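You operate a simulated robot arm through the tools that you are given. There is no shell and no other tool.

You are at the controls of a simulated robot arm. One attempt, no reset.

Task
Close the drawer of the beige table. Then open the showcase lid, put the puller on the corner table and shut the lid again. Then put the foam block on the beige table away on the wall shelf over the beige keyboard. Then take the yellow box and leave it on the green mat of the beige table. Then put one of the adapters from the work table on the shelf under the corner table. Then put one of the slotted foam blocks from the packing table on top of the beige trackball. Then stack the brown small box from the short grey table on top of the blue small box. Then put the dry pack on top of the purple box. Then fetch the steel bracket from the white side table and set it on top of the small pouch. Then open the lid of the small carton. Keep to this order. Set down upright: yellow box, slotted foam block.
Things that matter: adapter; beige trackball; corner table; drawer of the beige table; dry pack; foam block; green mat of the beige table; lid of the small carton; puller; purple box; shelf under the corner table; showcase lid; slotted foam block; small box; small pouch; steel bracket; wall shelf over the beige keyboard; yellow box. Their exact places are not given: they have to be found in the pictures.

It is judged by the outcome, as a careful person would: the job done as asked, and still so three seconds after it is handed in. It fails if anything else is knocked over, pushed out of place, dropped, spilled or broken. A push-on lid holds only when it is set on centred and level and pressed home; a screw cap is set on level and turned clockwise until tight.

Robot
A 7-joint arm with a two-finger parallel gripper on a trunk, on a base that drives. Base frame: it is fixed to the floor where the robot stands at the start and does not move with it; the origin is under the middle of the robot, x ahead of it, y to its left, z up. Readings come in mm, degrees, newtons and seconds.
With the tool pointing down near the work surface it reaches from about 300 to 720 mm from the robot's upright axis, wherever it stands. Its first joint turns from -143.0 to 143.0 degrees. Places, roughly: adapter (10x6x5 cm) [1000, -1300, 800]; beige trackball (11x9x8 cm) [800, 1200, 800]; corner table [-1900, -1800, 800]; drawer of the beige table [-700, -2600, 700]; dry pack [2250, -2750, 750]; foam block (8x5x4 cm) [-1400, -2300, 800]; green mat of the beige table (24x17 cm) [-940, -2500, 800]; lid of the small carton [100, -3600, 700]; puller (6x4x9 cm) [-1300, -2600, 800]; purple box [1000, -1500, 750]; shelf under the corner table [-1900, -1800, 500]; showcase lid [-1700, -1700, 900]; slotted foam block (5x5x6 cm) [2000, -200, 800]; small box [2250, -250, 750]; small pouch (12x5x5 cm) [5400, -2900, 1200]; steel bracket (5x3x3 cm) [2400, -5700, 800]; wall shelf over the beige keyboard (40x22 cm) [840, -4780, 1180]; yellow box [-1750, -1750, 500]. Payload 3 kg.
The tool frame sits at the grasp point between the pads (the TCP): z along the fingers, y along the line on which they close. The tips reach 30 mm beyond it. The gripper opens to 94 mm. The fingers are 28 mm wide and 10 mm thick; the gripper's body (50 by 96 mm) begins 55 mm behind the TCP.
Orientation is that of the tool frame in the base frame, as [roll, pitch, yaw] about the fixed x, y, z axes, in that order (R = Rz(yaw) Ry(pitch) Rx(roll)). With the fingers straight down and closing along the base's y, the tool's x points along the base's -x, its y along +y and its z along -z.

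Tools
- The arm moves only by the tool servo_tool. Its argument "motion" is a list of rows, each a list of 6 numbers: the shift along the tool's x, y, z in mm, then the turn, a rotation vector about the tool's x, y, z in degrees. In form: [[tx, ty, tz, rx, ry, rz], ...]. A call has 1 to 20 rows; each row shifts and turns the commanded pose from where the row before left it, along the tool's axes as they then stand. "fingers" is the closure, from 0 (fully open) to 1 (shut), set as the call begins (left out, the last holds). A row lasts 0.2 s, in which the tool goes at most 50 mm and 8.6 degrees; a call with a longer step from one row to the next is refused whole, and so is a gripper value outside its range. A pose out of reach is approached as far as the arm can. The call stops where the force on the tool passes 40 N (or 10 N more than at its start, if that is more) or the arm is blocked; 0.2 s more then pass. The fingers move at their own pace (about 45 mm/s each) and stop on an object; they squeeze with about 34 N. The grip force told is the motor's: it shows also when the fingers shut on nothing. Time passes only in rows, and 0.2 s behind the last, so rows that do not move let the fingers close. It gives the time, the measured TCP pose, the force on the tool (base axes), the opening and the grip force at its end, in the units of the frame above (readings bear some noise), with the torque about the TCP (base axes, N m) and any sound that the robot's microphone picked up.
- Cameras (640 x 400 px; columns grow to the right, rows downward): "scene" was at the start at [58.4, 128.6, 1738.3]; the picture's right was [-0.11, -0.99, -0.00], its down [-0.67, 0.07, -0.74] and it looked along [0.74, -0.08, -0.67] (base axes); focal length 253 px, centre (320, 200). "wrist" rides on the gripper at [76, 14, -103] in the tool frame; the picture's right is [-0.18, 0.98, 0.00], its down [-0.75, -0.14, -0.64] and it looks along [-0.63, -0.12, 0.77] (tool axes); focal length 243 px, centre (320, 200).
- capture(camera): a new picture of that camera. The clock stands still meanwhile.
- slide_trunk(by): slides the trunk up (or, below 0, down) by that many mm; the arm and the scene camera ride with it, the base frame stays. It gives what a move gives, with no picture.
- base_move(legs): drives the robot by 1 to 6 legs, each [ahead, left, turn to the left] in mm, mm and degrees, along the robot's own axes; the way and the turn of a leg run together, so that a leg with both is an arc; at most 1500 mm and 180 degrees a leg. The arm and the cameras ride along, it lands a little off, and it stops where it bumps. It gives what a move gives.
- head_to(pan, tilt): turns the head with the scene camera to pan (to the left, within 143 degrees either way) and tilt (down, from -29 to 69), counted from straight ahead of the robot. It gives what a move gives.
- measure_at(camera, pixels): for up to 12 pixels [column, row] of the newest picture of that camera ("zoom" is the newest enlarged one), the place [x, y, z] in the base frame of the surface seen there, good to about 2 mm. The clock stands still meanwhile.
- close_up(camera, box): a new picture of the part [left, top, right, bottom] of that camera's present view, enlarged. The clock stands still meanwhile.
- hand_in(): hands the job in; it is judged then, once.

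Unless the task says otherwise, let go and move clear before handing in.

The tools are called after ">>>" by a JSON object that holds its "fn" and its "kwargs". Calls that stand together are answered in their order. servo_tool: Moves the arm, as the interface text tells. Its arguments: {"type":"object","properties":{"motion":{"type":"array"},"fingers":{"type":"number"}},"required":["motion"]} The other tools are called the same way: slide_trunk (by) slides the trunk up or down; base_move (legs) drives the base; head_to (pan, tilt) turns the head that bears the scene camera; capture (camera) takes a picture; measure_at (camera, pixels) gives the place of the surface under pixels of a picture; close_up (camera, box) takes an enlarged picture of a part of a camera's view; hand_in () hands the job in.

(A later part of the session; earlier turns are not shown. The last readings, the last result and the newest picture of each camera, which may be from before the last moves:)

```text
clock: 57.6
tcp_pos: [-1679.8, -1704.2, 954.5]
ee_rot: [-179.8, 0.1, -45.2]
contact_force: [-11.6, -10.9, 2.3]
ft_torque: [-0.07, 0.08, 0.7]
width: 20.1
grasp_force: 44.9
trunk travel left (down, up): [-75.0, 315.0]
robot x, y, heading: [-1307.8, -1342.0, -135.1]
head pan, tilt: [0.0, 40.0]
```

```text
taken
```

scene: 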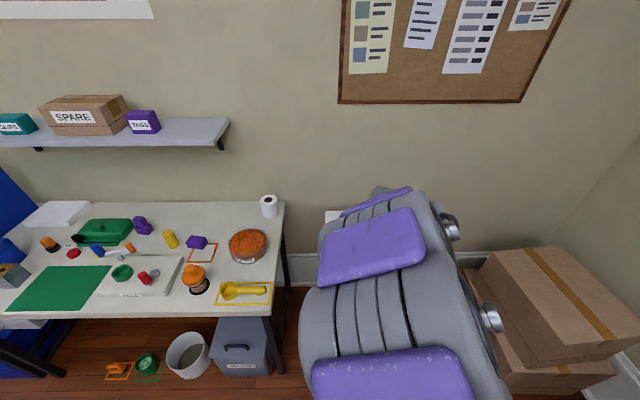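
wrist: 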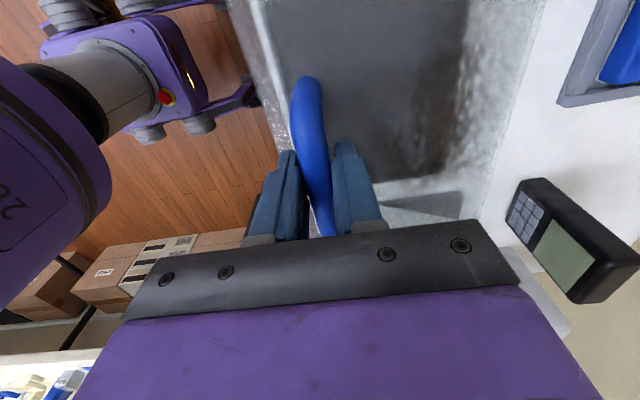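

The bar is gripped (20 mm). I lift a little, up and slightly toward the wall, to feel the hinge.

>>> {"fn": "servo_tool", "kwargs": {"motion": [[0, 3, -5, 0, 0, 0], [0, 3, -5, 0, 0, 0], [0, 2, -4, 0, 0, 0], [0, 0, 0, 0, 0, 0]]}}

>>> {"fn": "capture", "kwargs": {"camera": "wrist"}}

```text
clock: 58.6
tcp_pos: [-1685.3, -1710.3, 969.4]
ee_rot: [-179.5, 0.0, -45.3]
contact_force: [-9.3, -8.0, -17.7]
ft_torque: [-0.2, -0.24, 1.19]
width: 15.7
grasp_force: 45.4
trunk travel left (down, up): [-75.0, 315.0]
robot x, y, heading: [-1310.2, -1341.1, -135.4]
head pan, tilt: [0.0, 40.0]
```

```text
taken
```

wrist: 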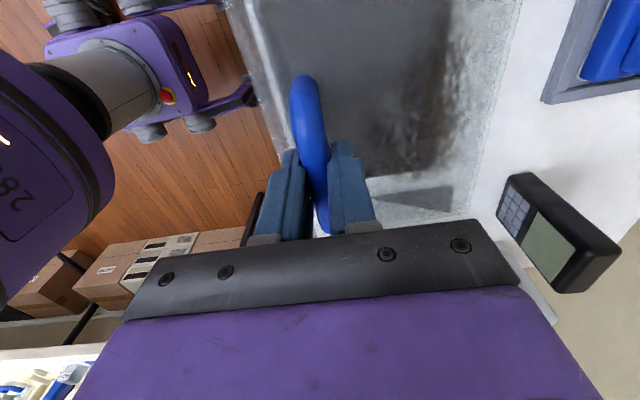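

The width dropped to 15.7 mm; I check if the handle came up or slipped.

>>> {"fn": "measure_at", "kwargs": {"camera": "wrist", "pixels": [[306, 110], [305, 90], [318, 180], [420, 60], [440, 230], [300, 40]]}}

>>> {"fn": "close_up", "kwargs": {"camera": "wrist", "box": [200, 40, 440, 240]}}

```text
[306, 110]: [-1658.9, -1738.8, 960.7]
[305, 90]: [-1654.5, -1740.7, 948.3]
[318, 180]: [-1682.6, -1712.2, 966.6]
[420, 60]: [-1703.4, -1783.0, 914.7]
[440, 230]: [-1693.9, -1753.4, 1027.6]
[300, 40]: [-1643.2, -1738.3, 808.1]
```

```text
2.00 times, centred on (320, 140) of wrist
```

zoom: 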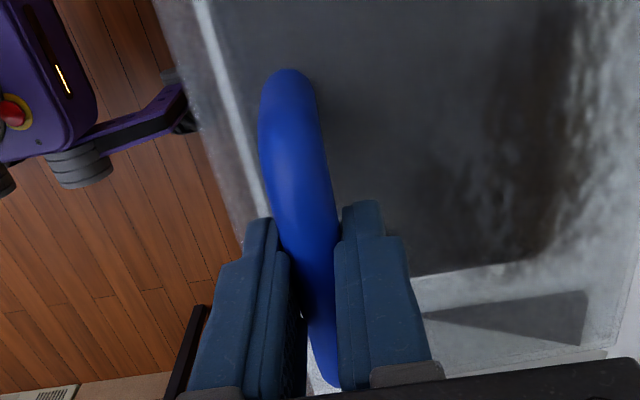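

The handle moved about 45° back/up, so the hood hinges at its rear bottom edge (r≈165 mm). I follow that arc to about 20°.

>>> {"fn": "servo_tool", "kwargs": {"motion": [[0, 7, -5, 1, 0, 0], [0, 7, -5, 1, 0, 0], [0, 8, -5, 1, 0, 0], [0, 8, -5, 1, 0, 0], [0, 9, -4, 1, 0, 0]]}}

>>> {"fn": "capture", "kwargs": {"camera": "wrist"}}

```text
clock: 59.8
tcp_pos: [-1709.9, -1736.4, 993.8]
ee_rot: [-174.8, 0.1, -45.4]
contact_force: [8.9, 5.0, 17.1]
ft_torque: [-0.38, -0.76, 1.22]
width: 15.2
grasp_force: 45.1
trunk travel left (down, up): [-75.0, 315.0]
robot x, y, heading: [-1313.1, -1339.6, -135.3]
head pan, tilt: [0.0, 40.0]
```

```text
taken
```

wrist: 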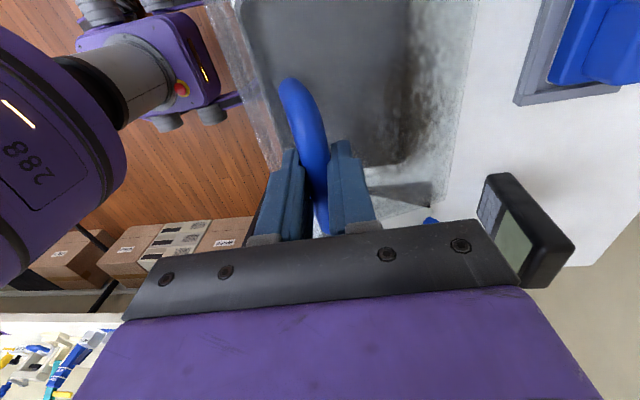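

The hood is opening along with the handle (bar between pads at (315,150)). I continue along the arc.

>>> {"fn": "servo_tool", "kwargs": {"motion": [[0, 7, -4.3, 0, 0, 0], [0, 7, -4.3, 0, 0, 0], [0, 7, -4, 0, 0, 0], [0, 7, -4, 0, 0, 0], [0, 7, -2, 0, 0, 0], [0, 7, -2, 0, 0, 0], [0, 7, -2, 0, 0, 0], [0, 7, -2, 0, 0, 0]]}}

>>> {"fn": "capture", "kwargs": {"camera": "wrist"}}

```text
clock: 61.6
tcp_pos: [-1754.6, -1779.4, 1010.8]
ee_rot: [-174.9, 0.1, -45.2]
contact_force: [5.8, -5.6, 5.7]
ft_torque: [-0.33, -0.21, 1.23]
width: 16.0
grasp_force: 44.3
trunk travel left (down, up): [-75.0, 315.0]
robot x, y, heading: [-1306.0, -1338.1, -135.1]
head pan, tilt: [0.0, 40.0]
```

```text
taken
```

wrist: 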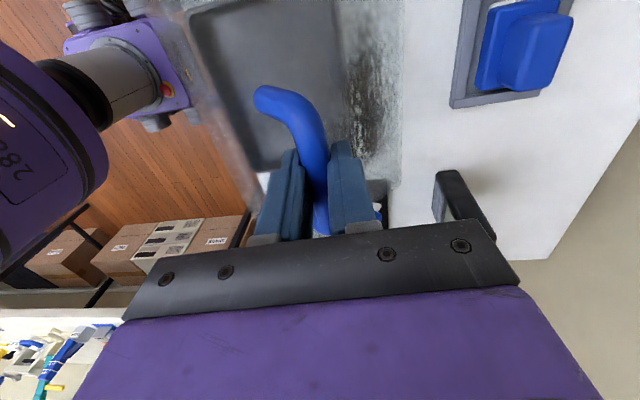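

θ≈41° with small forces. I continue over the top to about 60°.

>>> {"fn": "servo_tool", "kwargs": {"motion": [[0, 8, -1.4, 0, 0, 0], [0, 8, -1.4, 0, 0, 0], [0, 8, -1.4, 0, 0, 0], [0, 8, 0.2, 0, 0, 0], [0, 8, 0.6, 0, 0, 0], [0, 7, 1.0, 0, 0, 0], [0, 7, 1.0, 0, 0, 0]]}}

>>> {"fn": "capture", "kwargs": {"camera": "wrist"}}

```text
clock: 63.2
tcp_pos: [-1792.1, -1818.2, 1008.4]
ee_rot: [-174.8, 0.1, -45.3]
contact_force: [7.3, -7.8, 1.6]
ft_torque: [-0.53, -0.43, 1.2]
width: 15.6
grasp_force: 44.9
trunk travel left (down, up): [-75.0, 315.0]
robot x, y, heading: [-1307.6, -1341.6, -135.6]
head pan, tilt: [0.0, 40.0]
```

```text
taken
```

wrist: 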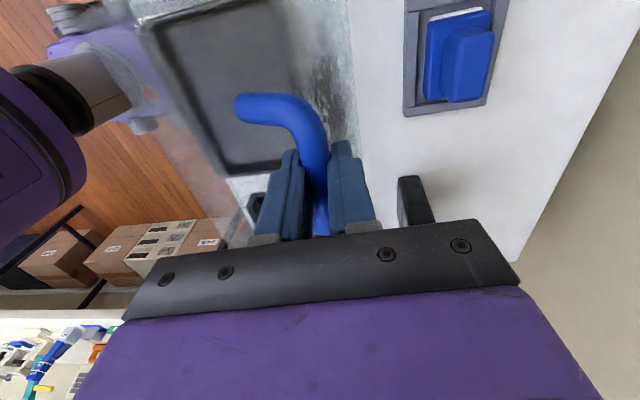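

Now about 60° open. I continue toward 80° and see if a stop appears.

>>> {"fn": "servo_tool", "kwargs": {"motion": [[0, 7, 1.5, 0, 0, 0], [0, 7, 1.8, 0, 0, 0], [0, 7, 2, 0, 0, 0], [0, 7, 2.2, 0, 0, 0], [0, 7, 2.6, 0, 0, 0], [0, 7, 2.9, 0, 0, 0], [0, 7, 3.1, 0, 0, 0], [0, 6, 3.1, 0, 0, 0]]}}

>>> {"fn": "capture", "kwargs": {"camera": "wrist"}}

```text
clock: 65.0
tcp_pos: [-1830.2, -1855.7, 983.9]
ee_rot: [-174.8, 0.1, -45.3]
contact_force: [-3.0, -14.7, 17.4]
ft_torque: [-0.62, -0.48, 1.09]
width: 15.9
grasp_force: 44.7
trunk travel left (down, up): [-75.0, 315.0]
robot x, y, heading: [-1312.6, -1337.4, -135.4]
head pan, tilt: [0.0, 40.0]
```

```text
taken
```

wrist: 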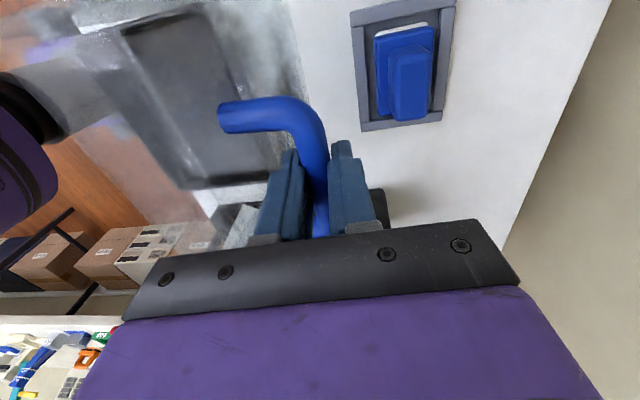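

About 80° now. I loosen the fingers slightly (keeping the bar trapped) to see which way the lid wants to go.

>>> {"fn": "servo_tool", "kwargs": {"motion": [[0, 0, 0, 0, 0, 0], [0, 0, 0, 0, 0, 0], [0, 0, 0, 0, 0, 0], [0, 0, 0, 0, 0, 0]], "fingers": 0.62}}

>>> {"fn": "capture", "kwargs": {"camera": "wrist"}}

```text
clock: 66.0
tcp_pos: [-1829.6, -1853.9, 983.1]
ee_rot: [-174.7, 0.0, -45.3]
contact_force: [-0.9, 0.9, -0.5]
ft_torque: [0.01, 0.02, -0.03]
width: 35.6
grasp_force: 0.0
trunk travel left (down, up): [-75.0, 315.0]
robot x, y, heading: [-1306.7, -1341.2, -135.4]
head pan, tilt: [0.0, 40.0]
```

```text
taken
```

wrist: 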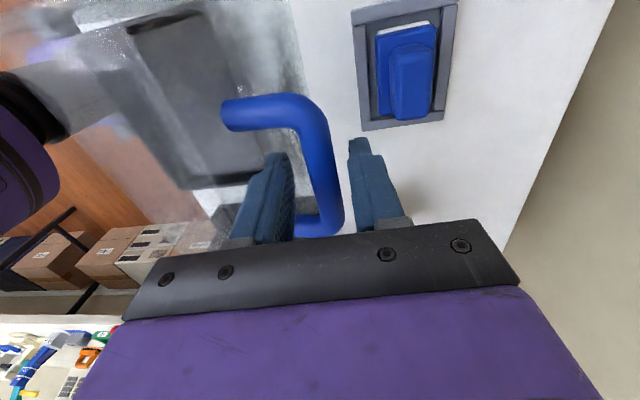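

The bar rests free between the fingers, so the lid holds itself near 80°. I push it a bit further to find its stop.

>>> {"fn": "servo_tool", "kwargs": {"motion": [[0, 7, 3, 0, 0, 0], [0, 7, 3.5, 0, 0, 0], [0, 7, 4, 0, 0, 0], [0, 7, 4.5, 0, 0, 0], [0, 6, 5, 0, 0, 0], [0, 6, 5, 0, 0, 0]]}}

>>> {"fn": "capture", "kwargs": {"camera": "wrist"}}

```text
clock: 67.4
tcp_pos: [-1834.6, -1855.5, 979.9]
ee_rot: [-174.6, 0.0, -45.3]
contact_force: [0.3, 0.0, 0.1]
ft_torque: [0.0, 0.0, -0.04]
width: 35.8
grasp_force: 0.1
out of reach, approached as far as the arm can: row 1, 2, 3, 4, 5, 6
trunk travel left (down, up): [-75.0, 315.0]
robot x, y, heading: [-1310.6, -1345.6, -135.3]
head pan, tilt: [0.0, 40.0]
```

```text
taken
```

wrist: 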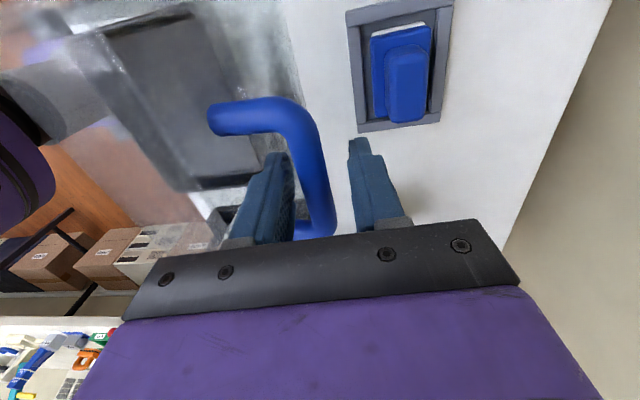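

Reach is the limit. I lift the fingers out of the handle, drive 130 mm closer, and come back to push the lid further.

>>> {"fn": "servo_tool", "kwargs": {"motion": [[0, -2, -30, 0, 0, 0], [0, -3, -40, 0, 0, 0], [0, -3, -40, 0, 0, 0]]}}

>>> {"fn": "servo_tool", "kwargs": {"motion": [[0, -45, 0, 0, 0, 0], [0, -45, 0, 0, 0, 0], [0, -45, 0, 0, 0, 0], [0, -30, 0, -5.3, 0, 0]]}}

>>> {"fn": "base_move", "kwargs": {"legs": [[130, 0, 0.3]]}}

>>> {"fn": "capture", "kwargs": {"camera": "scene"}}

>>> {"fn": "capture", "kwargs": {"camera": "wrist"}}

```text
clock: 68.2
tcp_pos: [-1812.9, -1830.9, 1050.1]
ee_rot: [-174.9, 0.1, -45.3]
contact_force: [0.3, 0.3, 1.5]
ft_torque: [-0.06, 0.08, 0.05]
width: 35.5
grasp_force: 0.1
out of reach, approached as far as the arm can: row 1, 2, 3
trunk travel left (down, up): [-75.0, 315.0]
robot x, y, heading: [-1308.6, -1339.5, -135.3]
head pan, tilt: [0.0, 40.0]
```

```text
clock: 69.2
tcp_pos: [-1697.3, -1717.5, 1063.3]
ee_rot: [179.9, 0.1, -45.2]
contact_force: [-0.2, 0.1, 0.3]
ft_torque: [0.01, -0.04, -0.01]
width: 35.7
grasp_force: 0.1
trunk travel left (down, up): [-75.0, 315.0]
robot x, y, heading: [-1310.5, -1341.9, -135.0]
head pan, tilt: [0.0, 40.0]
```

```text
clock: 70.5
tcp_pos: [-1791.4, -1813.5, 1063.3]
ee_rot: [-180.0, 0.0, -45.0]
contact_force: [-0.1, 0.1, -1.0]
ft_torque: [0.04, 0.0, 0.01]
width: 35.7
grasp_force: 0.1
trunk travel left (down, up): [-75.0, 315.0]
robot x, y, heading: [-1402.1, -1434.4, -135.1]
head pan, tilt: [0.0, 40.0]
```

```text
taken
```

scene: 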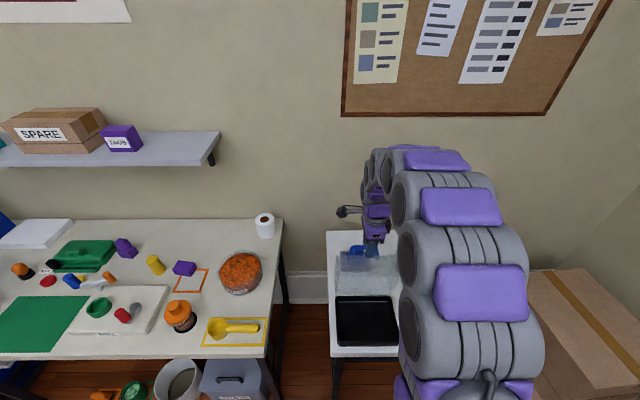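

```text
taken
```

wrist: 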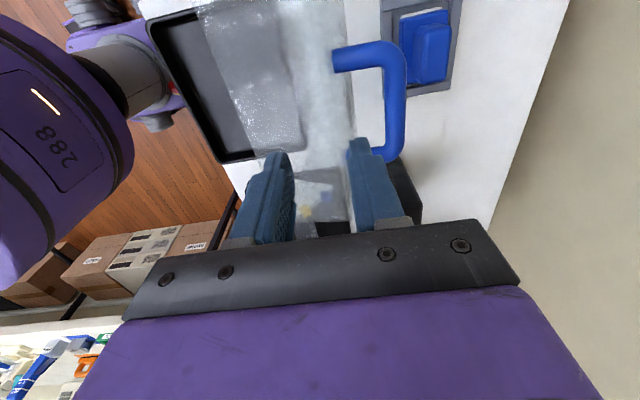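

The lid stands open, tray below visible. I measure the bar's place now to push it on toward its stop.

>>> {"fn": "measure_at", "kwargs": {"camera": "wrist", "pixels": [[398, 70], [395, 110], [385, 150], [350, 60], [320, 60], [255, 100], [345, 40], [300, 140], [420, 45]]}}

```text
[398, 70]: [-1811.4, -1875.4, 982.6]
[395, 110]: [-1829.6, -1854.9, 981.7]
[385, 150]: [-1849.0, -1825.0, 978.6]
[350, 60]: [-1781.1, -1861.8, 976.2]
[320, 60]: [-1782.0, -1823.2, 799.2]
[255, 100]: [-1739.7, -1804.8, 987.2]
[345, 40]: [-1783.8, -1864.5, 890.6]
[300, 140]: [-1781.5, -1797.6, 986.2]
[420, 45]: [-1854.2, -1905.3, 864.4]
```

Bar at n≈-2605, z≈974. I lower the fingers around it again and push it gently toward 95°.

>>> {"fn": "servo_tool", "kwargs": {"motion": [[0, 28, 0, 0, 0, 0], [0, 28, 0, 0, 0, 0], [0, 0, 30, 0, 0, 0], [0, 0, 30, 0, 0, 0], [0, 0, 18, 0, 0, 0], [0, 6, 2, 0, 0, 0], [0, 6, 3, 0, 0, 0], [0, 6, 4, 0, 0, 0], [0, 6, 4, 0, 0, 0], [0, 6, 5, 0, 0, 0], [0, 6, 5, 0, 0, 0], [0, 5, 6, 0, 0, 0]]}}

>>> {"fn": "capture", "kwargs": {"camera": "wrist"}}

```text
clock: 73.1
tcp_pos: [-1857.3, -1881.8, 956.0]
ee_rot: [179.9, 0.0, -45.1]
contact_force: [-0.8, -0.4, -0.6]
ft_torque: [0.02, 0.03, 0.02]
width: 35.6
grasp_force: 0.0
trunk travel left (down, up): [-75.0, 315.0]
robot x, y, heading: [-1403.9, -1431.1, -134.8]
head pan, tilt: [0.0, 40.0]
```

```text
taken
```

wrist: 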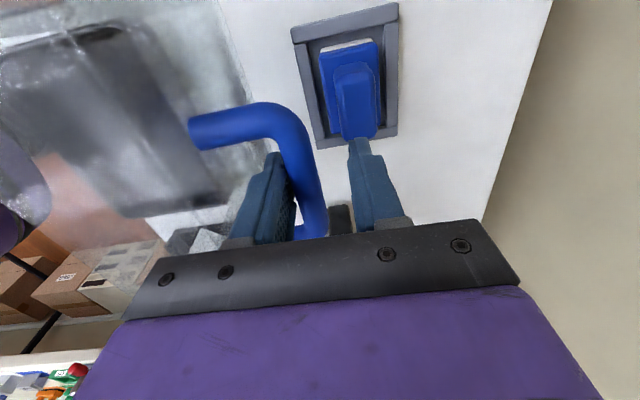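

The lid is about 90° open with no stop force. I raise the fingers out and check that it stays.

>>> {"fn": "servo_tool", "kwargs": {"motion": [[0, -4, -10, 0, 0, 0], [0, 0, -30, 0, 0, 0], [0, 0, -45, 0, 0, 0], [0, -10, -45, 0, 0, 0], [0, -45, 0, 0, 0, 0], [0, -45, 0, 0, 0, 0], [0, -45, 0, 0, 0, 0], [0, -45, 0, 0, 0, 0], [0, -45, 0, 0, 0, 0]], "fingers": 0}}

>>> {"fn": "capture", "kwargs": {"camera": "wrist"}}

>>> {"fn": "capture", "kwargs": {"camera": "scene"}}

```text
clock: 75.1
tcp_pos: [-1684.7, -1710.0, 1086.0]
ee_rot: [-180.0, 0.1, -45.0]
contact_force: [0.5, -0.6, 0.4]
ft_torque: [0.0, 0.0, -0.03]
width: 93.8
grasp_force: 0.1
trunk travel left (down, up): [-75.0, 315.0]
robot x, y, heading: [-1399.1, -1433.3, -135.3]
head pan, tilt: [0.0, 40.0]
```

```text
taken
```

wrist: 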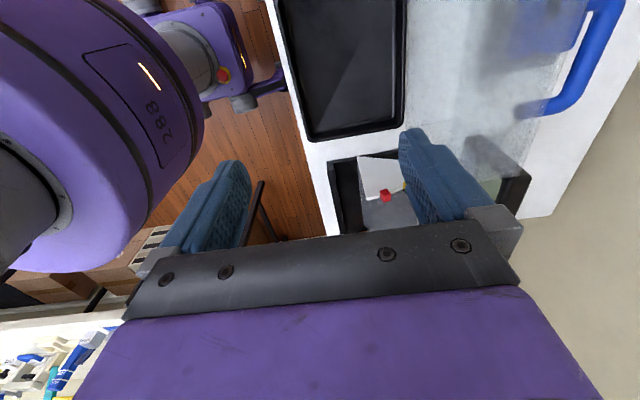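

```text
taken
```

scene: 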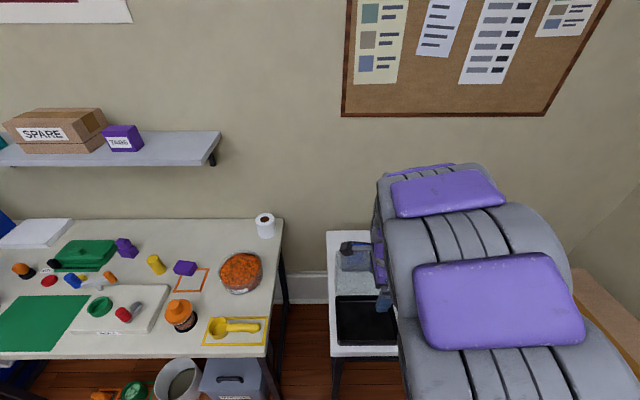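

The lid stays open, with the tray (345,70) exposed. Now I back off and drive left to the puller on the beige table.

>>> {"fn": "base_move", "kwargs": {"legs": [[-200, 0, 0.3], [0, 880, 0]]}}

>>> {"fn": "servo_tool", "kwargs": {"motion": [[0, -45, 0, 0, 0, 0], [0, -45, 0, 0, 0, 0], [-45, 0, 0, 0, 0, 0], [-45, 0, 0, 0, 0, 0], [-45, 0, 0, 0, 0, 0], [-45, 0, 0, 0, 0, 0], [-45, 0, 0, 0, 0, 0]]}}

>>> {"fn": "capture", "kwargs": {"camera": "scene"}}

```text
clock: 80.9
tcp_pos: [-917.0, -2192.1, 1085.3]
ee_rot: [180.0, 0.0, -44.9]
contact_force: [0.3, 0.1, 1.0]
ft_torque: [0.0, 0.0, -0.04]
width: 94.0
grasp_force: 0.1
trunk travel left (down, up): [-75.0, 315.0]
robot x, y, heading: [-635.8, -1910.1, -134.6]
head pan, tilt: [0.0, 40.0]
```

```text
clock: 82.5
tcp_pos: [-1014.5, -1968.0, 1084.3]
ee_rot: [180.0, 0.1, -44.9]
contact_force: [0.2, 0.8, 1.2]
ft_torque: [0.0, 0.0, 0.01]
width: 94.1
grasp_force: 0.0
trunk travel left (down, up): [-75.0, 315.0]
robot x, y, heading: [-631.7, -1913.7, -135.1]
head pan, tilt: [0.0, 40.0]
```

```text
taken
```

scene: 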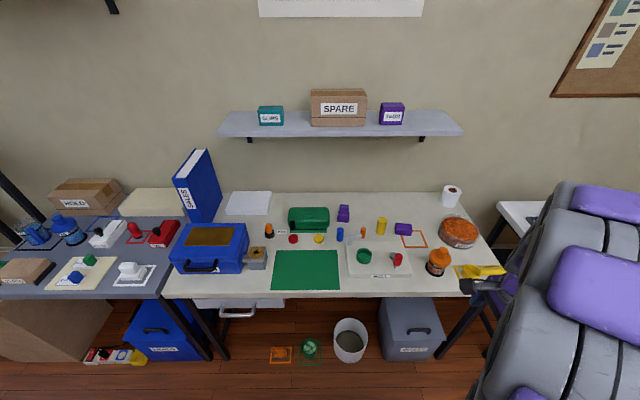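

The puller is at (343,212); I zoom in on it and its neighbours and measure.

>>> {"fn": "close_up", "kwargs": {"camera": "scene", "box": [262, 190, 502, 340]}}

>>> {"fn": "close_up", "kwargs": {"camera": "scene", "box": [312, 192, 424, 262]}}

```text
2.67 times, centred on (382, 265) of scene
```

zoom: 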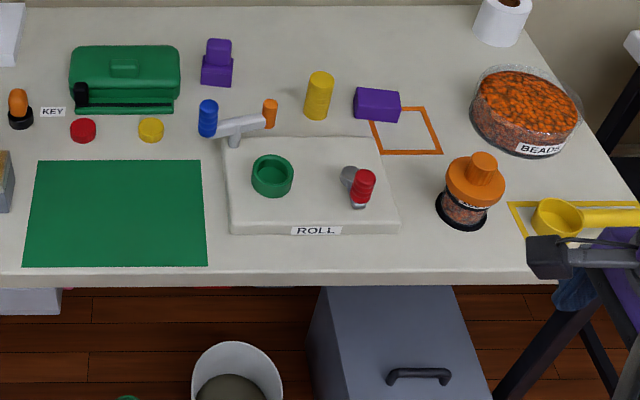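

```text
5.71 times, centred on (368, 227) of scene
```

zoom: 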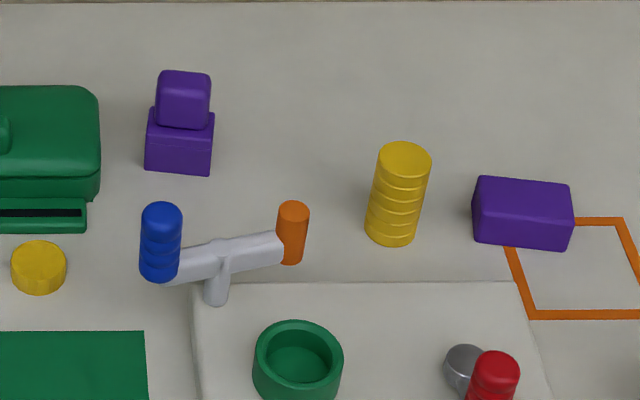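

>>> {"fn": "measure_at", "kwargs": {"camera": "zoom", "pixels": [[180, 78], [185, 100], [180, 122], [160, 85], [205, 85], [150, 118], [210, 122], [150, 165], [208, 170], [180, 150], [95, 165], [285, 215]]}}

>>> {"fn": "measure_at", "kwargs": {"camera": "zoom", "pixels": [[480, 185], [568, 190], [478, 238], [565, 245], [525, 195], [525, 235], [400, 155], [160, 215], [400, 240], [565, 210], [485, 210], [330, 120]]}}

```text
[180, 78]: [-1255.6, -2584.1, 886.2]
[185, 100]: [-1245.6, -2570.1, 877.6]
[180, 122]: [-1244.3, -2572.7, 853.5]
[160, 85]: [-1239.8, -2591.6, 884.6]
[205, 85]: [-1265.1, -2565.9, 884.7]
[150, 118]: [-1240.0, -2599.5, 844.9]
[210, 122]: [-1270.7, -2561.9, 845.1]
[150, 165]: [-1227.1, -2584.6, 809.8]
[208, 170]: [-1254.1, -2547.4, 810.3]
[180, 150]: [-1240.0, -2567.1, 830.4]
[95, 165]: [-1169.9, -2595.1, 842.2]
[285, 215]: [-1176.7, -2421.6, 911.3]
```

```text
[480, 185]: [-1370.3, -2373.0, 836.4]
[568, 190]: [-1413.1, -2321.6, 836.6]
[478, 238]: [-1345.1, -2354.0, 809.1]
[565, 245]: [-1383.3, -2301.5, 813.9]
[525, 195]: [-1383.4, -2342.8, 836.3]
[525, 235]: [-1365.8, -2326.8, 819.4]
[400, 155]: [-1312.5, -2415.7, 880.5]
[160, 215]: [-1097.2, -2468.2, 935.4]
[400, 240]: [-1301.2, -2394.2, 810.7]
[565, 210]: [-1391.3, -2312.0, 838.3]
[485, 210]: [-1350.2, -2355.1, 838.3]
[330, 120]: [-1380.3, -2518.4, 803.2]
```

The puller's base is ~46 mm wide at about u=-937, n=-2705, top step z 845–887. I check the floor items' clearances before driving nearer.

>>> {"fn": "measure_at", "kwargs": {"camera": "scene", "pixels": [[350, 363], [350, 322], [400, 358], [440, 340], [380, 300], [310, 360], [280, 358], [240, 318], [435, 355], [465, 330]]}}

```text
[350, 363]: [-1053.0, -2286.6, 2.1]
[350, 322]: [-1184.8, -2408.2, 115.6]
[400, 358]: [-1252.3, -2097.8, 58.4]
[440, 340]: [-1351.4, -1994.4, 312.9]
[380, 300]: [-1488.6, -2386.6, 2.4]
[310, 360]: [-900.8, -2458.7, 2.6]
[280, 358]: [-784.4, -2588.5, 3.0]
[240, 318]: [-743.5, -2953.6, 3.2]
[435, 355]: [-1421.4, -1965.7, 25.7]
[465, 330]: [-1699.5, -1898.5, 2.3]
```

The bucket and bin fronts are at n≈-2361. I look at the robot's own base size in the wrist view to judge how near I can drive.

>>> {"fn": "capture", "kwargs": {"camera": "wrist"}}

>>> {"fn": "head_to", "kwargs": {"pan": 0, "tilt": 69}}

>>> {"fn": "capture", "kwargs": {"camera": "scene"}}

```text
taken
```

wrist: 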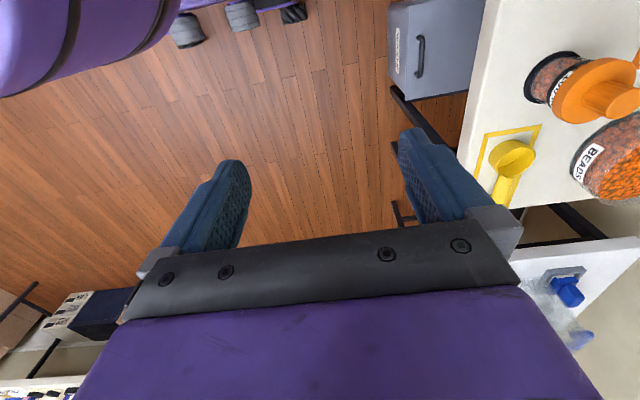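

```text
clock: 83.5
tcp_pos: [-1011.2, -1970.1, 1085.5]
ee_rot: [-180.0, -0.1, -44.8]
contact_force: [0.2, -0.6, 0.1]
ft_torque: [-0.01, 0.02, 0.02]
width: 94.0
grasp_force: 0.1
trunk travel left (down, up): [-75.0, 315.0]
robot x, y, heading: [-637.1, -1913.0, -134.9]
head pan, tilt: [0.0, 68.8]
```

```text
taken
```

scene: 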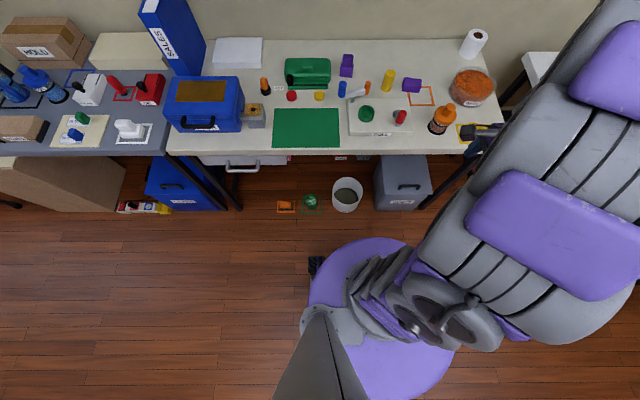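

The purple disc of my base has its front rim near (372,240) and a castor at (317,262). I measure these.

>>> {"fn": "measure_at", "kwargs": {"camera": "scene", "pixels": [[370, 242], [317, 262], [315, 275], [450, 350], [312, 300], [345, 208], [350, 180]]}}

```text
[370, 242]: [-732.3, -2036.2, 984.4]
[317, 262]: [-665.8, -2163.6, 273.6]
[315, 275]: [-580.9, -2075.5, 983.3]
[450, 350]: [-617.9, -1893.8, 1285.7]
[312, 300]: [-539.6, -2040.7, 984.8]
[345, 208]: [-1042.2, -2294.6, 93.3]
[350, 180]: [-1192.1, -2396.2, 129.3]
```

My base reaches roughly 260 mm ahead, so I can drive 235 mm closer. I turn the gripper back to face the wall as well.

>>> {"fn": "base_move", "kwargs": {"legs": [[235, 15, 0]]}}

>>> {"fn": "servo_tool", "kwargs": {"motion": [[0, 0, 0, 0, 0, -8.5], [0, 0, 0, 0, 0, -8.5], [0, 0, 0, 0, 0, -8.5], [0, 0, 0, 0, 0, -8.5], [0, 0, 0, 0, 0, -8.5], [0, 0, 0, 0, 0, -8.5], [0, 0, 0, 0, 0, -8.5], [0, 0, 0, 0, 0, -8.5], [0, 0, 0, 0, 0, -8.5], [0, 0, 0, 0, 0, -8.5], [0, 0, 0, 0, 0, -5.0]]}}

>>> {"fn": "head_to", "kwargs": {"pan": 0, "tilt": 50}}

```text
clock: 85.2
tcp_pos: [-1168.3, -2146.3, 1085.2]
ee_rot: [180.0, 0.0, -45.0]
contact_force: [0.4, -0.1, -0.5]
ft_torque: [0.03, -0.05, -0.01]
width: 93.9
grasp_force: 0.1
trunk travel left (down, up): [-75.0, 315.0]
robot x, y, heading: [-789.4, -2092.4, -134.8]
head pan, tilt: [0.0, 68.8]
```

```text
clock: 87.6
tcp_pos: [-1168.2, -2146.0, 1085.6]
ee_rot: [180.0, 0.1, 45.2]
contact_force: [0.3, -0.2, -0.1]
ft_torque: [0.04, -0.03, 0.01]
width: 94.1
grasp_force: 0.1
trunk travel left (down, up): [-75.0, 315.0]
robot x, y, heading: [-788.9, -2091.7, -135.0]
head pan, tilt: [0.0, 68.8]
```

```text
clock: 88.4
tcp_pos: [-1169.4, -2146.4, 1085.5]
ee_rot: [179.9, 0.0, 45.0]
contact_force: [0.8, 0.3, -1.0]
ft_torque: [-0.02, 0.0, 0.03]
width: 93.9
grasp_force: 0.0
trunk travel left (down, up): [-75.0, 315.0]
robot x, y, heading: [-792.6, -2092.3, -134.9]
head pan, tilt: [0.0, 50.0]
```

Before reaching over, I check the wall shelf above this table for clearance.

>>> {"fn": "capture", "kwargs": {"camera": "scene"}}

```text
taken
```

scene: 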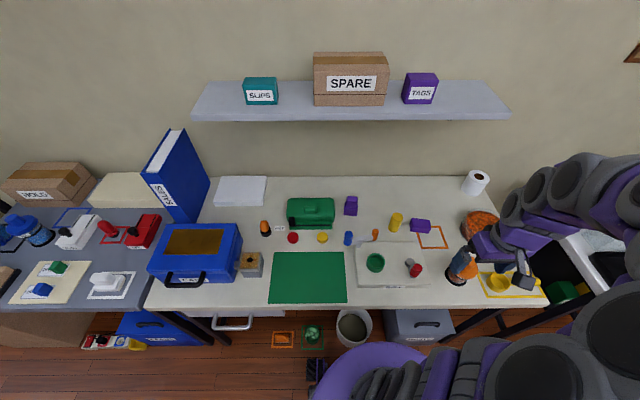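

>>> {"fn": "measure_at", "kwargs": {"camera": "scene", "pixels": [[200, 116], [350, 114], [505, 114], [350, 92], [420, 98], [450, 82], [350, 150], [430, 185]]}}

```text
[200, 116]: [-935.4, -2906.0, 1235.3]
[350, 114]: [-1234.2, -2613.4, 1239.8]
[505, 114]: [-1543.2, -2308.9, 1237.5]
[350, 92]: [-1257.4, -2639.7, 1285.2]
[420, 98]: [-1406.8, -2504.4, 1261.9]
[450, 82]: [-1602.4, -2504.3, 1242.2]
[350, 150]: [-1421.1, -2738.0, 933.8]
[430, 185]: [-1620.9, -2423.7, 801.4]
```

The shelf front edge is at n≈-2720, z≈1225–1240, so I must keep my wrist low there. I measure my own wrist height relative to the TCP.

>>> {"fn": "close_up", "kwargs": {"camera": "scene", "box": [430, 140, 640, 310]}}

>>> {"fn": "measure_at", "kwargs": {"camera": "scene", "pixels": [[485, 245], [505, 235], [520, 215], [545, 205], [505, 205], [535, 180], [570, 165], [465, 262], [525, 262], [560, 200], [590, 160], [515, 190]]}}

```text
2.35 times, centred on (535, 225) of scene
```

zoom: 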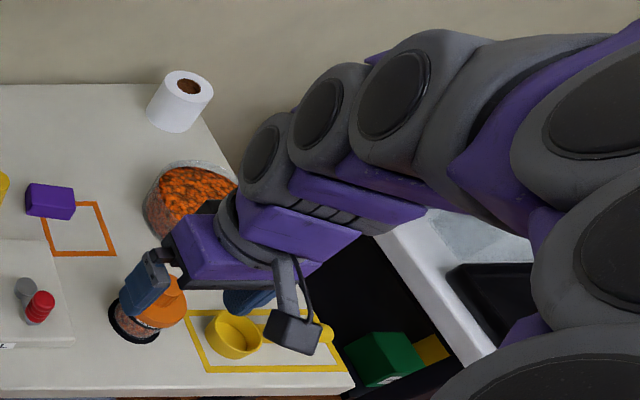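

```text
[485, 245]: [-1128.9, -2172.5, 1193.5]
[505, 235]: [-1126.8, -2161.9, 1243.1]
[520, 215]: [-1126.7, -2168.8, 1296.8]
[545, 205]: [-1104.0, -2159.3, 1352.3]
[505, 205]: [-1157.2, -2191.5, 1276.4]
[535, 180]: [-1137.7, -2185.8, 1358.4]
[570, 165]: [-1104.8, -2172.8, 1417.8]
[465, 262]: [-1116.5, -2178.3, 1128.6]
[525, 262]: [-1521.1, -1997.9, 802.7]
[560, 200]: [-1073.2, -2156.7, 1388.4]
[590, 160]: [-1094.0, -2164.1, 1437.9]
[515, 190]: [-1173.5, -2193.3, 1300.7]
```

My wrist links stack ~330 mm above the TCP, so I'll come in low: descend between the white lever and the puller, then slide forward with the fingers straddling it. First go to u≈-937, n≈-2500.

>>> {"fn": "servo_tool", "kwargs": {"motion": [[-26, 41, 0, 0, 0, 0], [-26, 41, 0, 0, 0, 0], [-26, 41, 0, 0, 0, 0], [-26, 41, 0, 0, 0, 0], [-26, 41, 0, 0, 0, 0], [-26, 41, 0, 0, 0, 0], [0, 0, 40, 0, 0, 0], [0, 0, 40, 0, 0, 0]], "fingers": 0.2}}

>>> {"fn": "capture", "kwargs": {"camera": "wrist"}}

>>> {"fn": "capture", "kwargs": {"camera": "scene"}}

```text
clock: 90.2
tcp_pos: [-1104.2, -2433.0, 1005.2]
ee_rot: [179.9, 0.0, 45.0]
contact_force: [0.8, 0.7, 0.2]
ft_torque: [-0.01, 0.0, -0.01]
width: 75.3
grasp_force: 0.1
trunk travel left (down, up): [-75.0, 315.0]
robot x, y, heading: [-788.5, -2090.3, -134.9]
head pan, tilt: [0.0, 50.0]
```

```text
taken
```

wrist: 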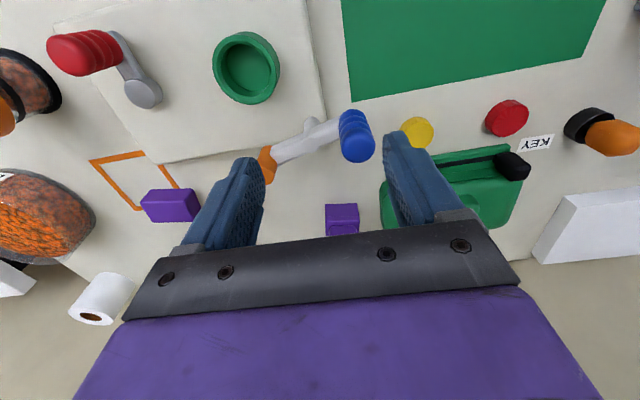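

```text
taken
```

scene: 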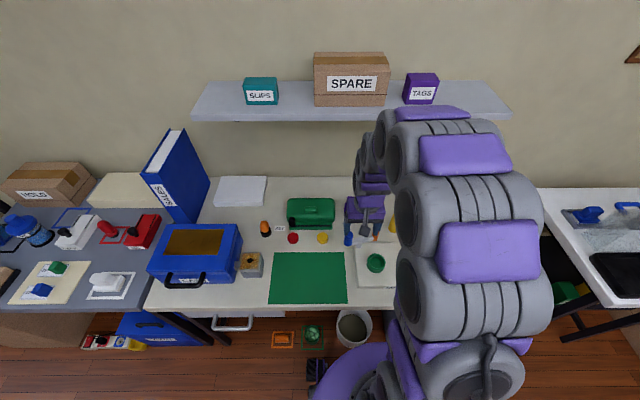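

The puller shows at (342,220) in the wrist view; I measure its visible corners and the lever device.

>>> {"fn": "close_up", "kwargs": {"camera": "wrist", "box": [250, 120, 410, 240]}}

>>> {"fn": "measure_at", "kwargs": {"camera": "wrist", "pixels": [[328, 208], [357, 208], [330, 226], [355, 226], [342, 220], [265, 165], [355, 120], [384, 200], [384, 180], [325, 230]]}}

```text
3.33 times, centred on (330, 180) of wrist
```

zoom: 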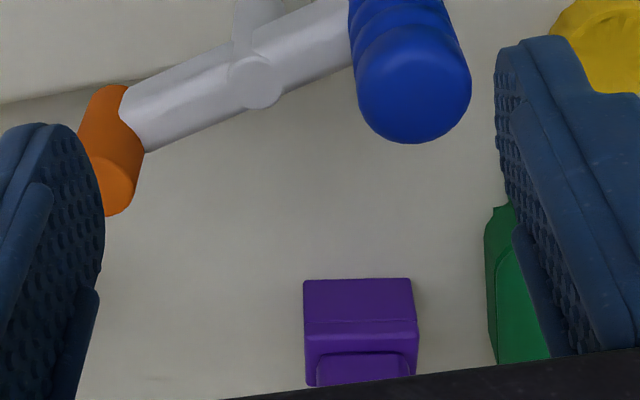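

```text
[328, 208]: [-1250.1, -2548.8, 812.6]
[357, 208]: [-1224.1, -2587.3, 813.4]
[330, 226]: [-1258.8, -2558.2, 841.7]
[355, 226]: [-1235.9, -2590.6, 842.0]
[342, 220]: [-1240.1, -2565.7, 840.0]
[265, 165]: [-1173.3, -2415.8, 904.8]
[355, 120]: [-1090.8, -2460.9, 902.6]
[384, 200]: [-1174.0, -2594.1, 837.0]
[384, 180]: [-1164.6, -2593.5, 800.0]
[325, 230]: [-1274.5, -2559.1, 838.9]
```

The puller is turned about 10° from the table; I align the gripper yaw to 35°, move to the gap in front of it, and lower.

>>> {"fn": "servo_tool", "kwargs": {"motion": [[-35, 5.4, 0, 0, 0, 0], [-35, 5.4, 0, 0, 0, 0], [-35, 5.4, 0, 0, 0, 0], [0, 0, 0, 0, 0, 5], [0, 0, 0, 0, 0, 5], [0, 0, 40, 0, 0, 0], [0, 0, 40, 0, 0, 0]], "fingers": 0.27}}

>>> {"fn": "capture", "kwargs": {"camera": "wrist"}}

>>> {"fn": "capture", "kwargs": {"camera": "scene"}}

```text
clock: 91.8
tcp_pos: [-1166.0, -2518.4, 924.3]
ee_rot: [180.0, 0.1, 35.0]
contact_force: [0.3, 0.4, 0.3]
ft_torque: [0.04, 0.03, 0.02]
width: 68.7
grasp_force: 0.0
trunk travel left (down, up): [-75.0, 315.0]
robot x, y, heading: [-791.8, -2088.3, -135.0]
head pan, tilt: [0.0, 50.0]
```

```text
taken
```

wrist: 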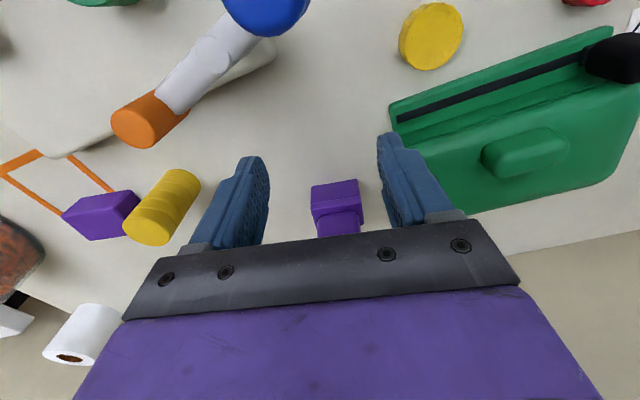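

```text
taken
```

scene: 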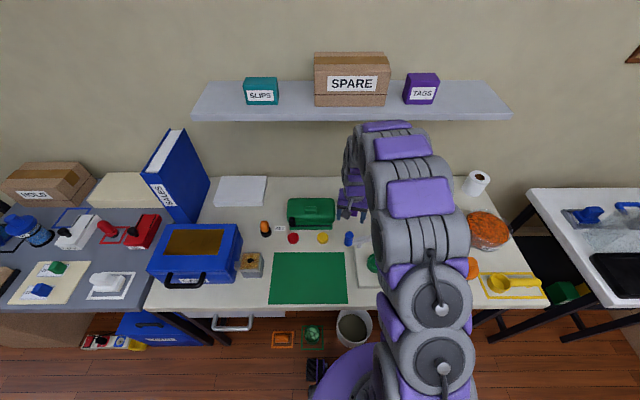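

The puller is between the fingers. The green box is close to one finger, so I measure its nearest edge.

>>> {"fn": "measure_at", "kwargs": {"camera": "wrist", "pixels": [[393, 112], [398, 128], [420, 150], [445, 190], [460, 205], [340, 185], [315, 188], [357, 182], [338, 205], [340, 230]]}}

>>> {"fn": "close_up", "kwargs": {"camera": "wrist", "box": [290, 80, 490, 230]}}

```text
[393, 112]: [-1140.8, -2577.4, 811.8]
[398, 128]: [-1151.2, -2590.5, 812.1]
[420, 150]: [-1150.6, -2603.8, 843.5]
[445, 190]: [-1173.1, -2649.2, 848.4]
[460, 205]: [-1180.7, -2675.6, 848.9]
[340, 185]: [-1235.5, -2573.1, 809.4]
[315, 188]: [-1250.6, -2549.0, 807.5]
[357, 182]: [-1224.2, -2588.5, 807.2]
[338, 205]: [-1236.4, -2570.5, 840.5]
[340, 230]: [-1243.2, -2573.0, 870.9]
```

```text
2.67 times, centred on (390, 155) of wrist
```

zoom: 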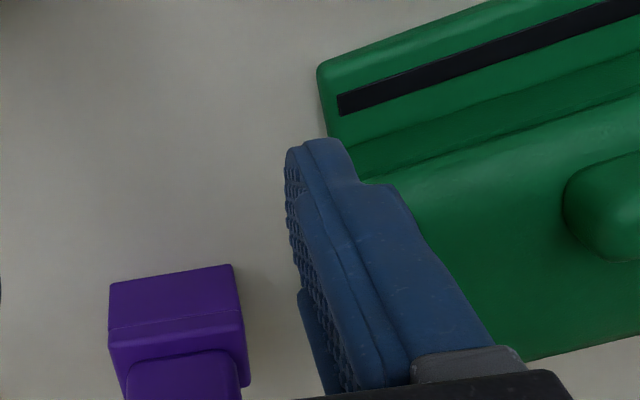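

Clearance to the green box is about 13 mm. I lower to z≈850 and slide forward around the puller.

>>> {"fn": "servo_tool", "kwargs": {"motion": [[0, 0, 37, 0, 0, 0], [0, 0, 37, 0, 0, 0], [-25, 0, 0, 0, 0, 0], [-25, 0, 0, 0, 0, 0], [-25, 0, 0, 0, 0, 0], [-20, 0, 0, 0, 0, 0], [-15, 0, 0, 0, 0, 0]]}}

>>> {"fn": "capture", "kwargs": {"camera": "wrist"}}

```text
clock: 93.4
tcp_pos: [-1257.3, -2580.0, 850.8]
ee_rot: [-180.0, 0.1, 35.0]
contact_force: [0.5, -0.3, -0.5]
ft_torque: [0.01, 0.0, 0.0]
width: 68.3
grasp_force: 0.0
trunk travel left (down, up): [-75.0, 315.0]
robot x, y, heading: [-790.6, -2092.2, -134.9]
head pan, tilt: [0.0, 50.0]
```

```text
taken
```

wrist: 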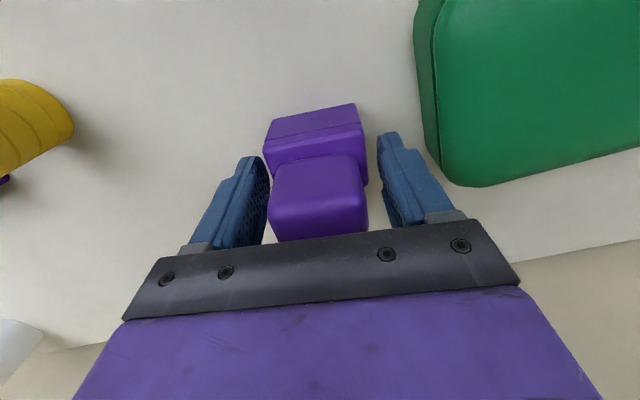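

The puller sits centred between the pads; I close on it.

>>> {"fn": "servo_tool", "kwargs": {"motion": [[0, 0, 0, 0, 0, 0], [0, 0, 0, 0, 0, 0], [0, 0, 0, 0, 0, 0], [0, 0, 0, 0, 0, 0], [0, 0, 0, 0, 0, 0]], "fingers": 1}}

>>> {"fn": "servo_tool", "kwargs": {"motion": [[0, 0, -8, 0, 0, 0], [0, 0, -8, 0, 0, 0], [20, 0, -4, 0, 0, 0], [25, 0, 0, 0, 0, 0], [25, 0, 0, 0, 0, 0]]}}

>>> {"fn": "capture", "kwargs": {"camera": "wrist"}}

```text
clock: 94.6
tcp_pos: [-1257.9, -2581.1, 853.2]
ee_rot: [179.9, 0.1, 35.0]
contact_force: [-0.6, -3.1, 3.7]
ft_torque: [-0.1, 0.05, -0.01]
width: 53.6
grasp_force: 33.8
trunk travel left (down, up): [-75.0, 315.0]
robot x, y, heading: [-790.5, -2090.9, -135.0]
head pan, tilt: [0.0, 50.0]
```

```text
clock: 95.8
tcp_pos: [-1197.2, -2540.5, 871.4]
ee_rot: [-179.9, 0.1, 35.1]
contact_force: [0.5, -0.1, -1.8]
ft_torque: [0.01, 0.03, 0.04]
width: 53.4
grasp_force: 34.4
trunk travel left (down, up): [-75.0, 315.0]
robot x, y, heading: [-791.8, -2095.0, -134.9]
head pan, tilt: [0.0, 50.0]
```

```text
taken
```

wrist: 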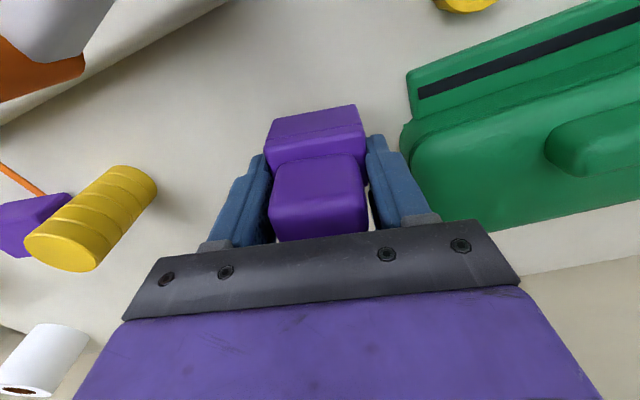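

The puller is held (53 mm) and lifted free. I withdraw a bit more, then raise it and pull back over the table.

>>> {"fn": "servo_tool", "kwargs": {"motion": [[32, 0, 0, 0, 0, 0], [0, 0, -45, 0, 0, 0], [0, 0, -45, 0, 0, 0], [0, 0, -45, 0, 0, 0], [0, 0, -45, 0, 0, 0], [0, 0, -45, 0, 0, 0], [45, 0, 0, 0, 0, 0], [45, 0, 0, 0, 0, -3], [45, 0, 0, 0, 0, -4], [45, 0, 0, 0, 0, -3], [45, 0, 0, 0, 0, 0], [45, 0, 0, 0, 0, 0]]}}

>>> {"fn": "base_move", "kwargs": {"legs": [[-240, 0, 0], [0, -960, 0]]}}

>>> {"fn": "capture", "kwargs": {"camera": "scene"}}

```text
clock: 98.4
tcp_pos: [-964.9, -2348.7, 1098.7]
ee_rot: [-179.9, 0.1, 45.1]
contact_force: [0.1, 0.5, -0.5]
ft_torque: [-0.04, 0.02, 0.01]
width: 53.6
grasp_force: 34.0
trunk travel left (down, up): [-75.0, 315.0]
robot x, y, heading: [-791.0, -2089.3, -135.0]
head pan, tilt: [0.0, 50.0]
```

```text
clock: 104.8
tcp_pos: [-1474.3, -1502.1, 1097.7]
ee_rot: [-179.8, 0.0, 44.8]
contact_force: [-0.5, -1.0, -0.3]
ft_torque: [0.02, 0.04, -0.01]
width: 53.5
grasp_force: 33.1
trunk travel left (down, up): [-75.0, 315.0]
robot x, y, heading: [-1296.8, -1241.5, -135.3]
head pan, tilt: [0.0, 50.0]
```

```text
taken
```

scene: 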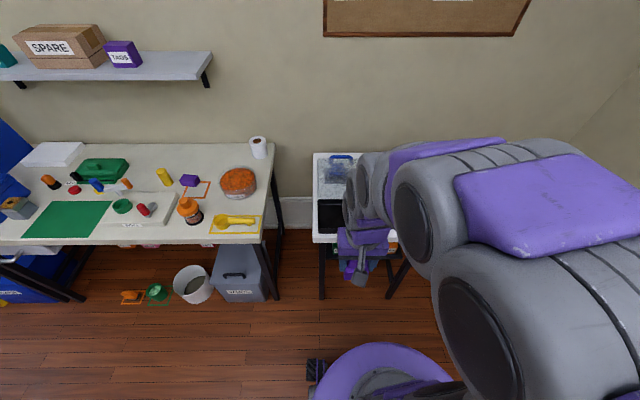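

Puller held; I drive in front of the corner table's middle, and move the tool over the back gap for a wrist view.

>>> {"fn": "base_move", "kwargs": {"legs": [[205, -40, 0.2]]}}

>>> {"fn": "servo_tool", "kwargs": {"motion": [[0, -25, -40, 0, 0, 0], [-40, -25, 0, 0, 0, 0], [-40, -15, 0, 0, 0, 0], [-45, 0, 0, 0, 0, 0], [-45, 0, 0, 0, 0, 0], [-45, 0, 0, 0, 0, 0], [-40, 0, 0, 0, 0, 0]]}}

>>> {"fn": "capture", "kwargs": {"camera": "wrist"}}

```text
clock: 106.5
tcp_pos: [-1648.5, -1616.2, 1096.2]
ee_rot: [-179.9, -0.1, 45.0]
contact_force: [-0.9, -0.3, -0.9]
ft_torque: [0.01, -0.02, 0.03]
width: 53.4
grasp_force: 33.9
trunk travel left (down, up): [-75.0, 315.0]
robot x, y, heading: [-1473.6, -1359.5, -134.6]
head pan, tilt: [0.0, 50.0]
```

```text
clock: 108.1
tcp_pos: [-1876.0, -1751.3, 1137.7]
ee_rot: [-180.0, -0.1, 45.2]
contact_force: [-1.0, 0.2, -0.2]
ft_torque: [0.0, -0.02, 0.03]
width: 53.5
grasp_force: 34.0
trunk travel left (down, up): [-75.0, 315.0]
robot x, y, heading: [-1472.0, -1358.0, -135.1]
head pan, tilt: [0.0, 50.0]
```

```text
taken
```

wrist: 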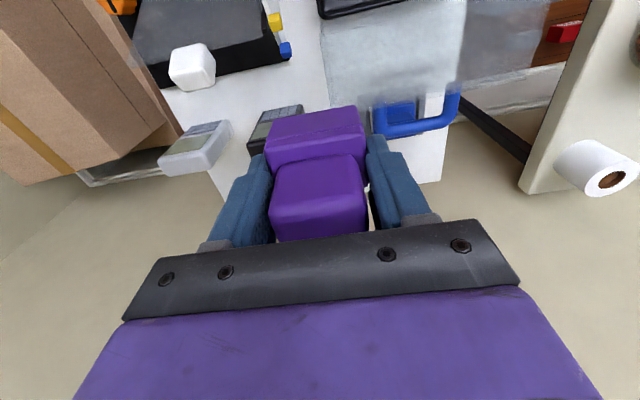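

I see the phone (275,130), the lid handle (415,110) and the gap between; I pull back 90 mm for a clearer look.

>>> {"fn": "servo_tool", "kwargs": {"motion": [[45, 0, 0, 0, 0, 0], [45, 0, 0, 0, 0, 0]]}}

>>> {"fn": "capture", "kwargs": {"camera": "wrist"}}

>>> {"fn": "close_up", "kwargs": {"camera": "wrist", "box": [180, 60, 500, 260]}}

```text
clock: 108.7
tcp_pos: [-1811.2, -1685.3, 1137.9]
ee_rot: [180.0, 0.1, 45.0]
contact_force: [1.2, 0.2, -1.2]
ft_torque: [0.02, -0.02, 0.03]
width: 53.6
grasp_force: 33.4
trunk travel left (down, up): [-75.0, 315.0]
robot x, y, heading: [-1471.9, -1355.5, -134.8]
head pan, tilt: [0.0, 50.0]
```

```text
taken
```

wrist: 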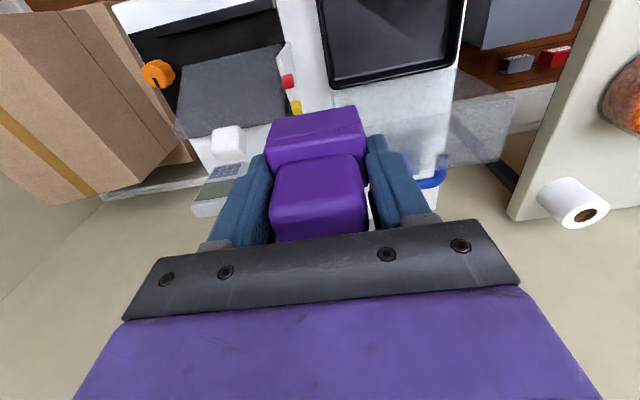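

```text
2.00 times, centred on (340, 160) of wrist
```

zoom: 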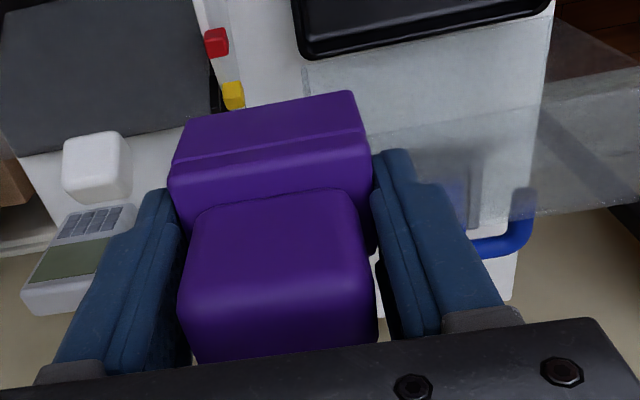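

The puller hides the view from here. I move forward to n≈-2640 above the spot and measure neighbours around it.

>>> {"fn": "servo_tool", "kwargs": {"motion": [[-45, 0, 0, 0, 0, 0], [-45, 0, 0, 0, 0, 0], [-40, 0, 0, 0, 0, 0], [-35, 0, 0, 0, 0, 0]]}}

>>> {"fn": "capture", "kwargs": {"camera": "wrist"}}

>>> {"fn": "close_up", "kwargs": {"camera": "wrist", "box": [160, 0, 480, 200]}}

```text
clock: 109.7
tcp_pos: [-1928.2, -1804.1, 1137.9]
ee_rot: [180.0, -0.1, 45.1]
contact_force: [-0.6, 0.3, -0.9]
ft_torque: [0.01, -0.02, -0.03]
width: 53.4
grasp_force: 34.0
trunk travel left (down, up): [-75.0, 315.0]
robot x, y, heading: [-1470.5, -1356.3, -135.0]
head pan, tilt: [0.0, 50.0]
```

```text
taken
```

wrist: 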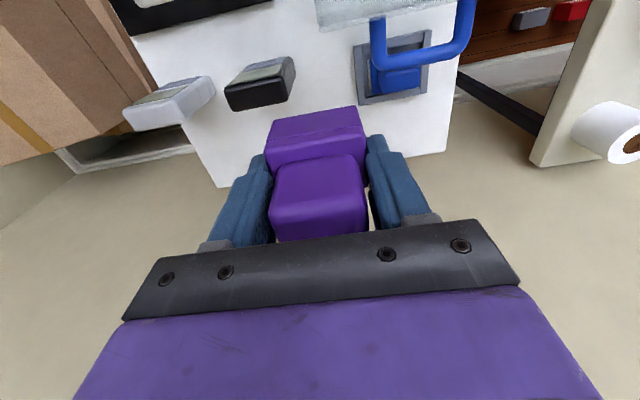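

```text
2.00 times, centred on (320, 100) of wrist
```

zoom: 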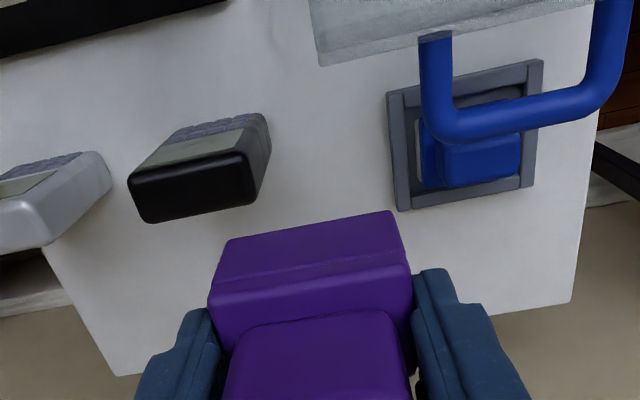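

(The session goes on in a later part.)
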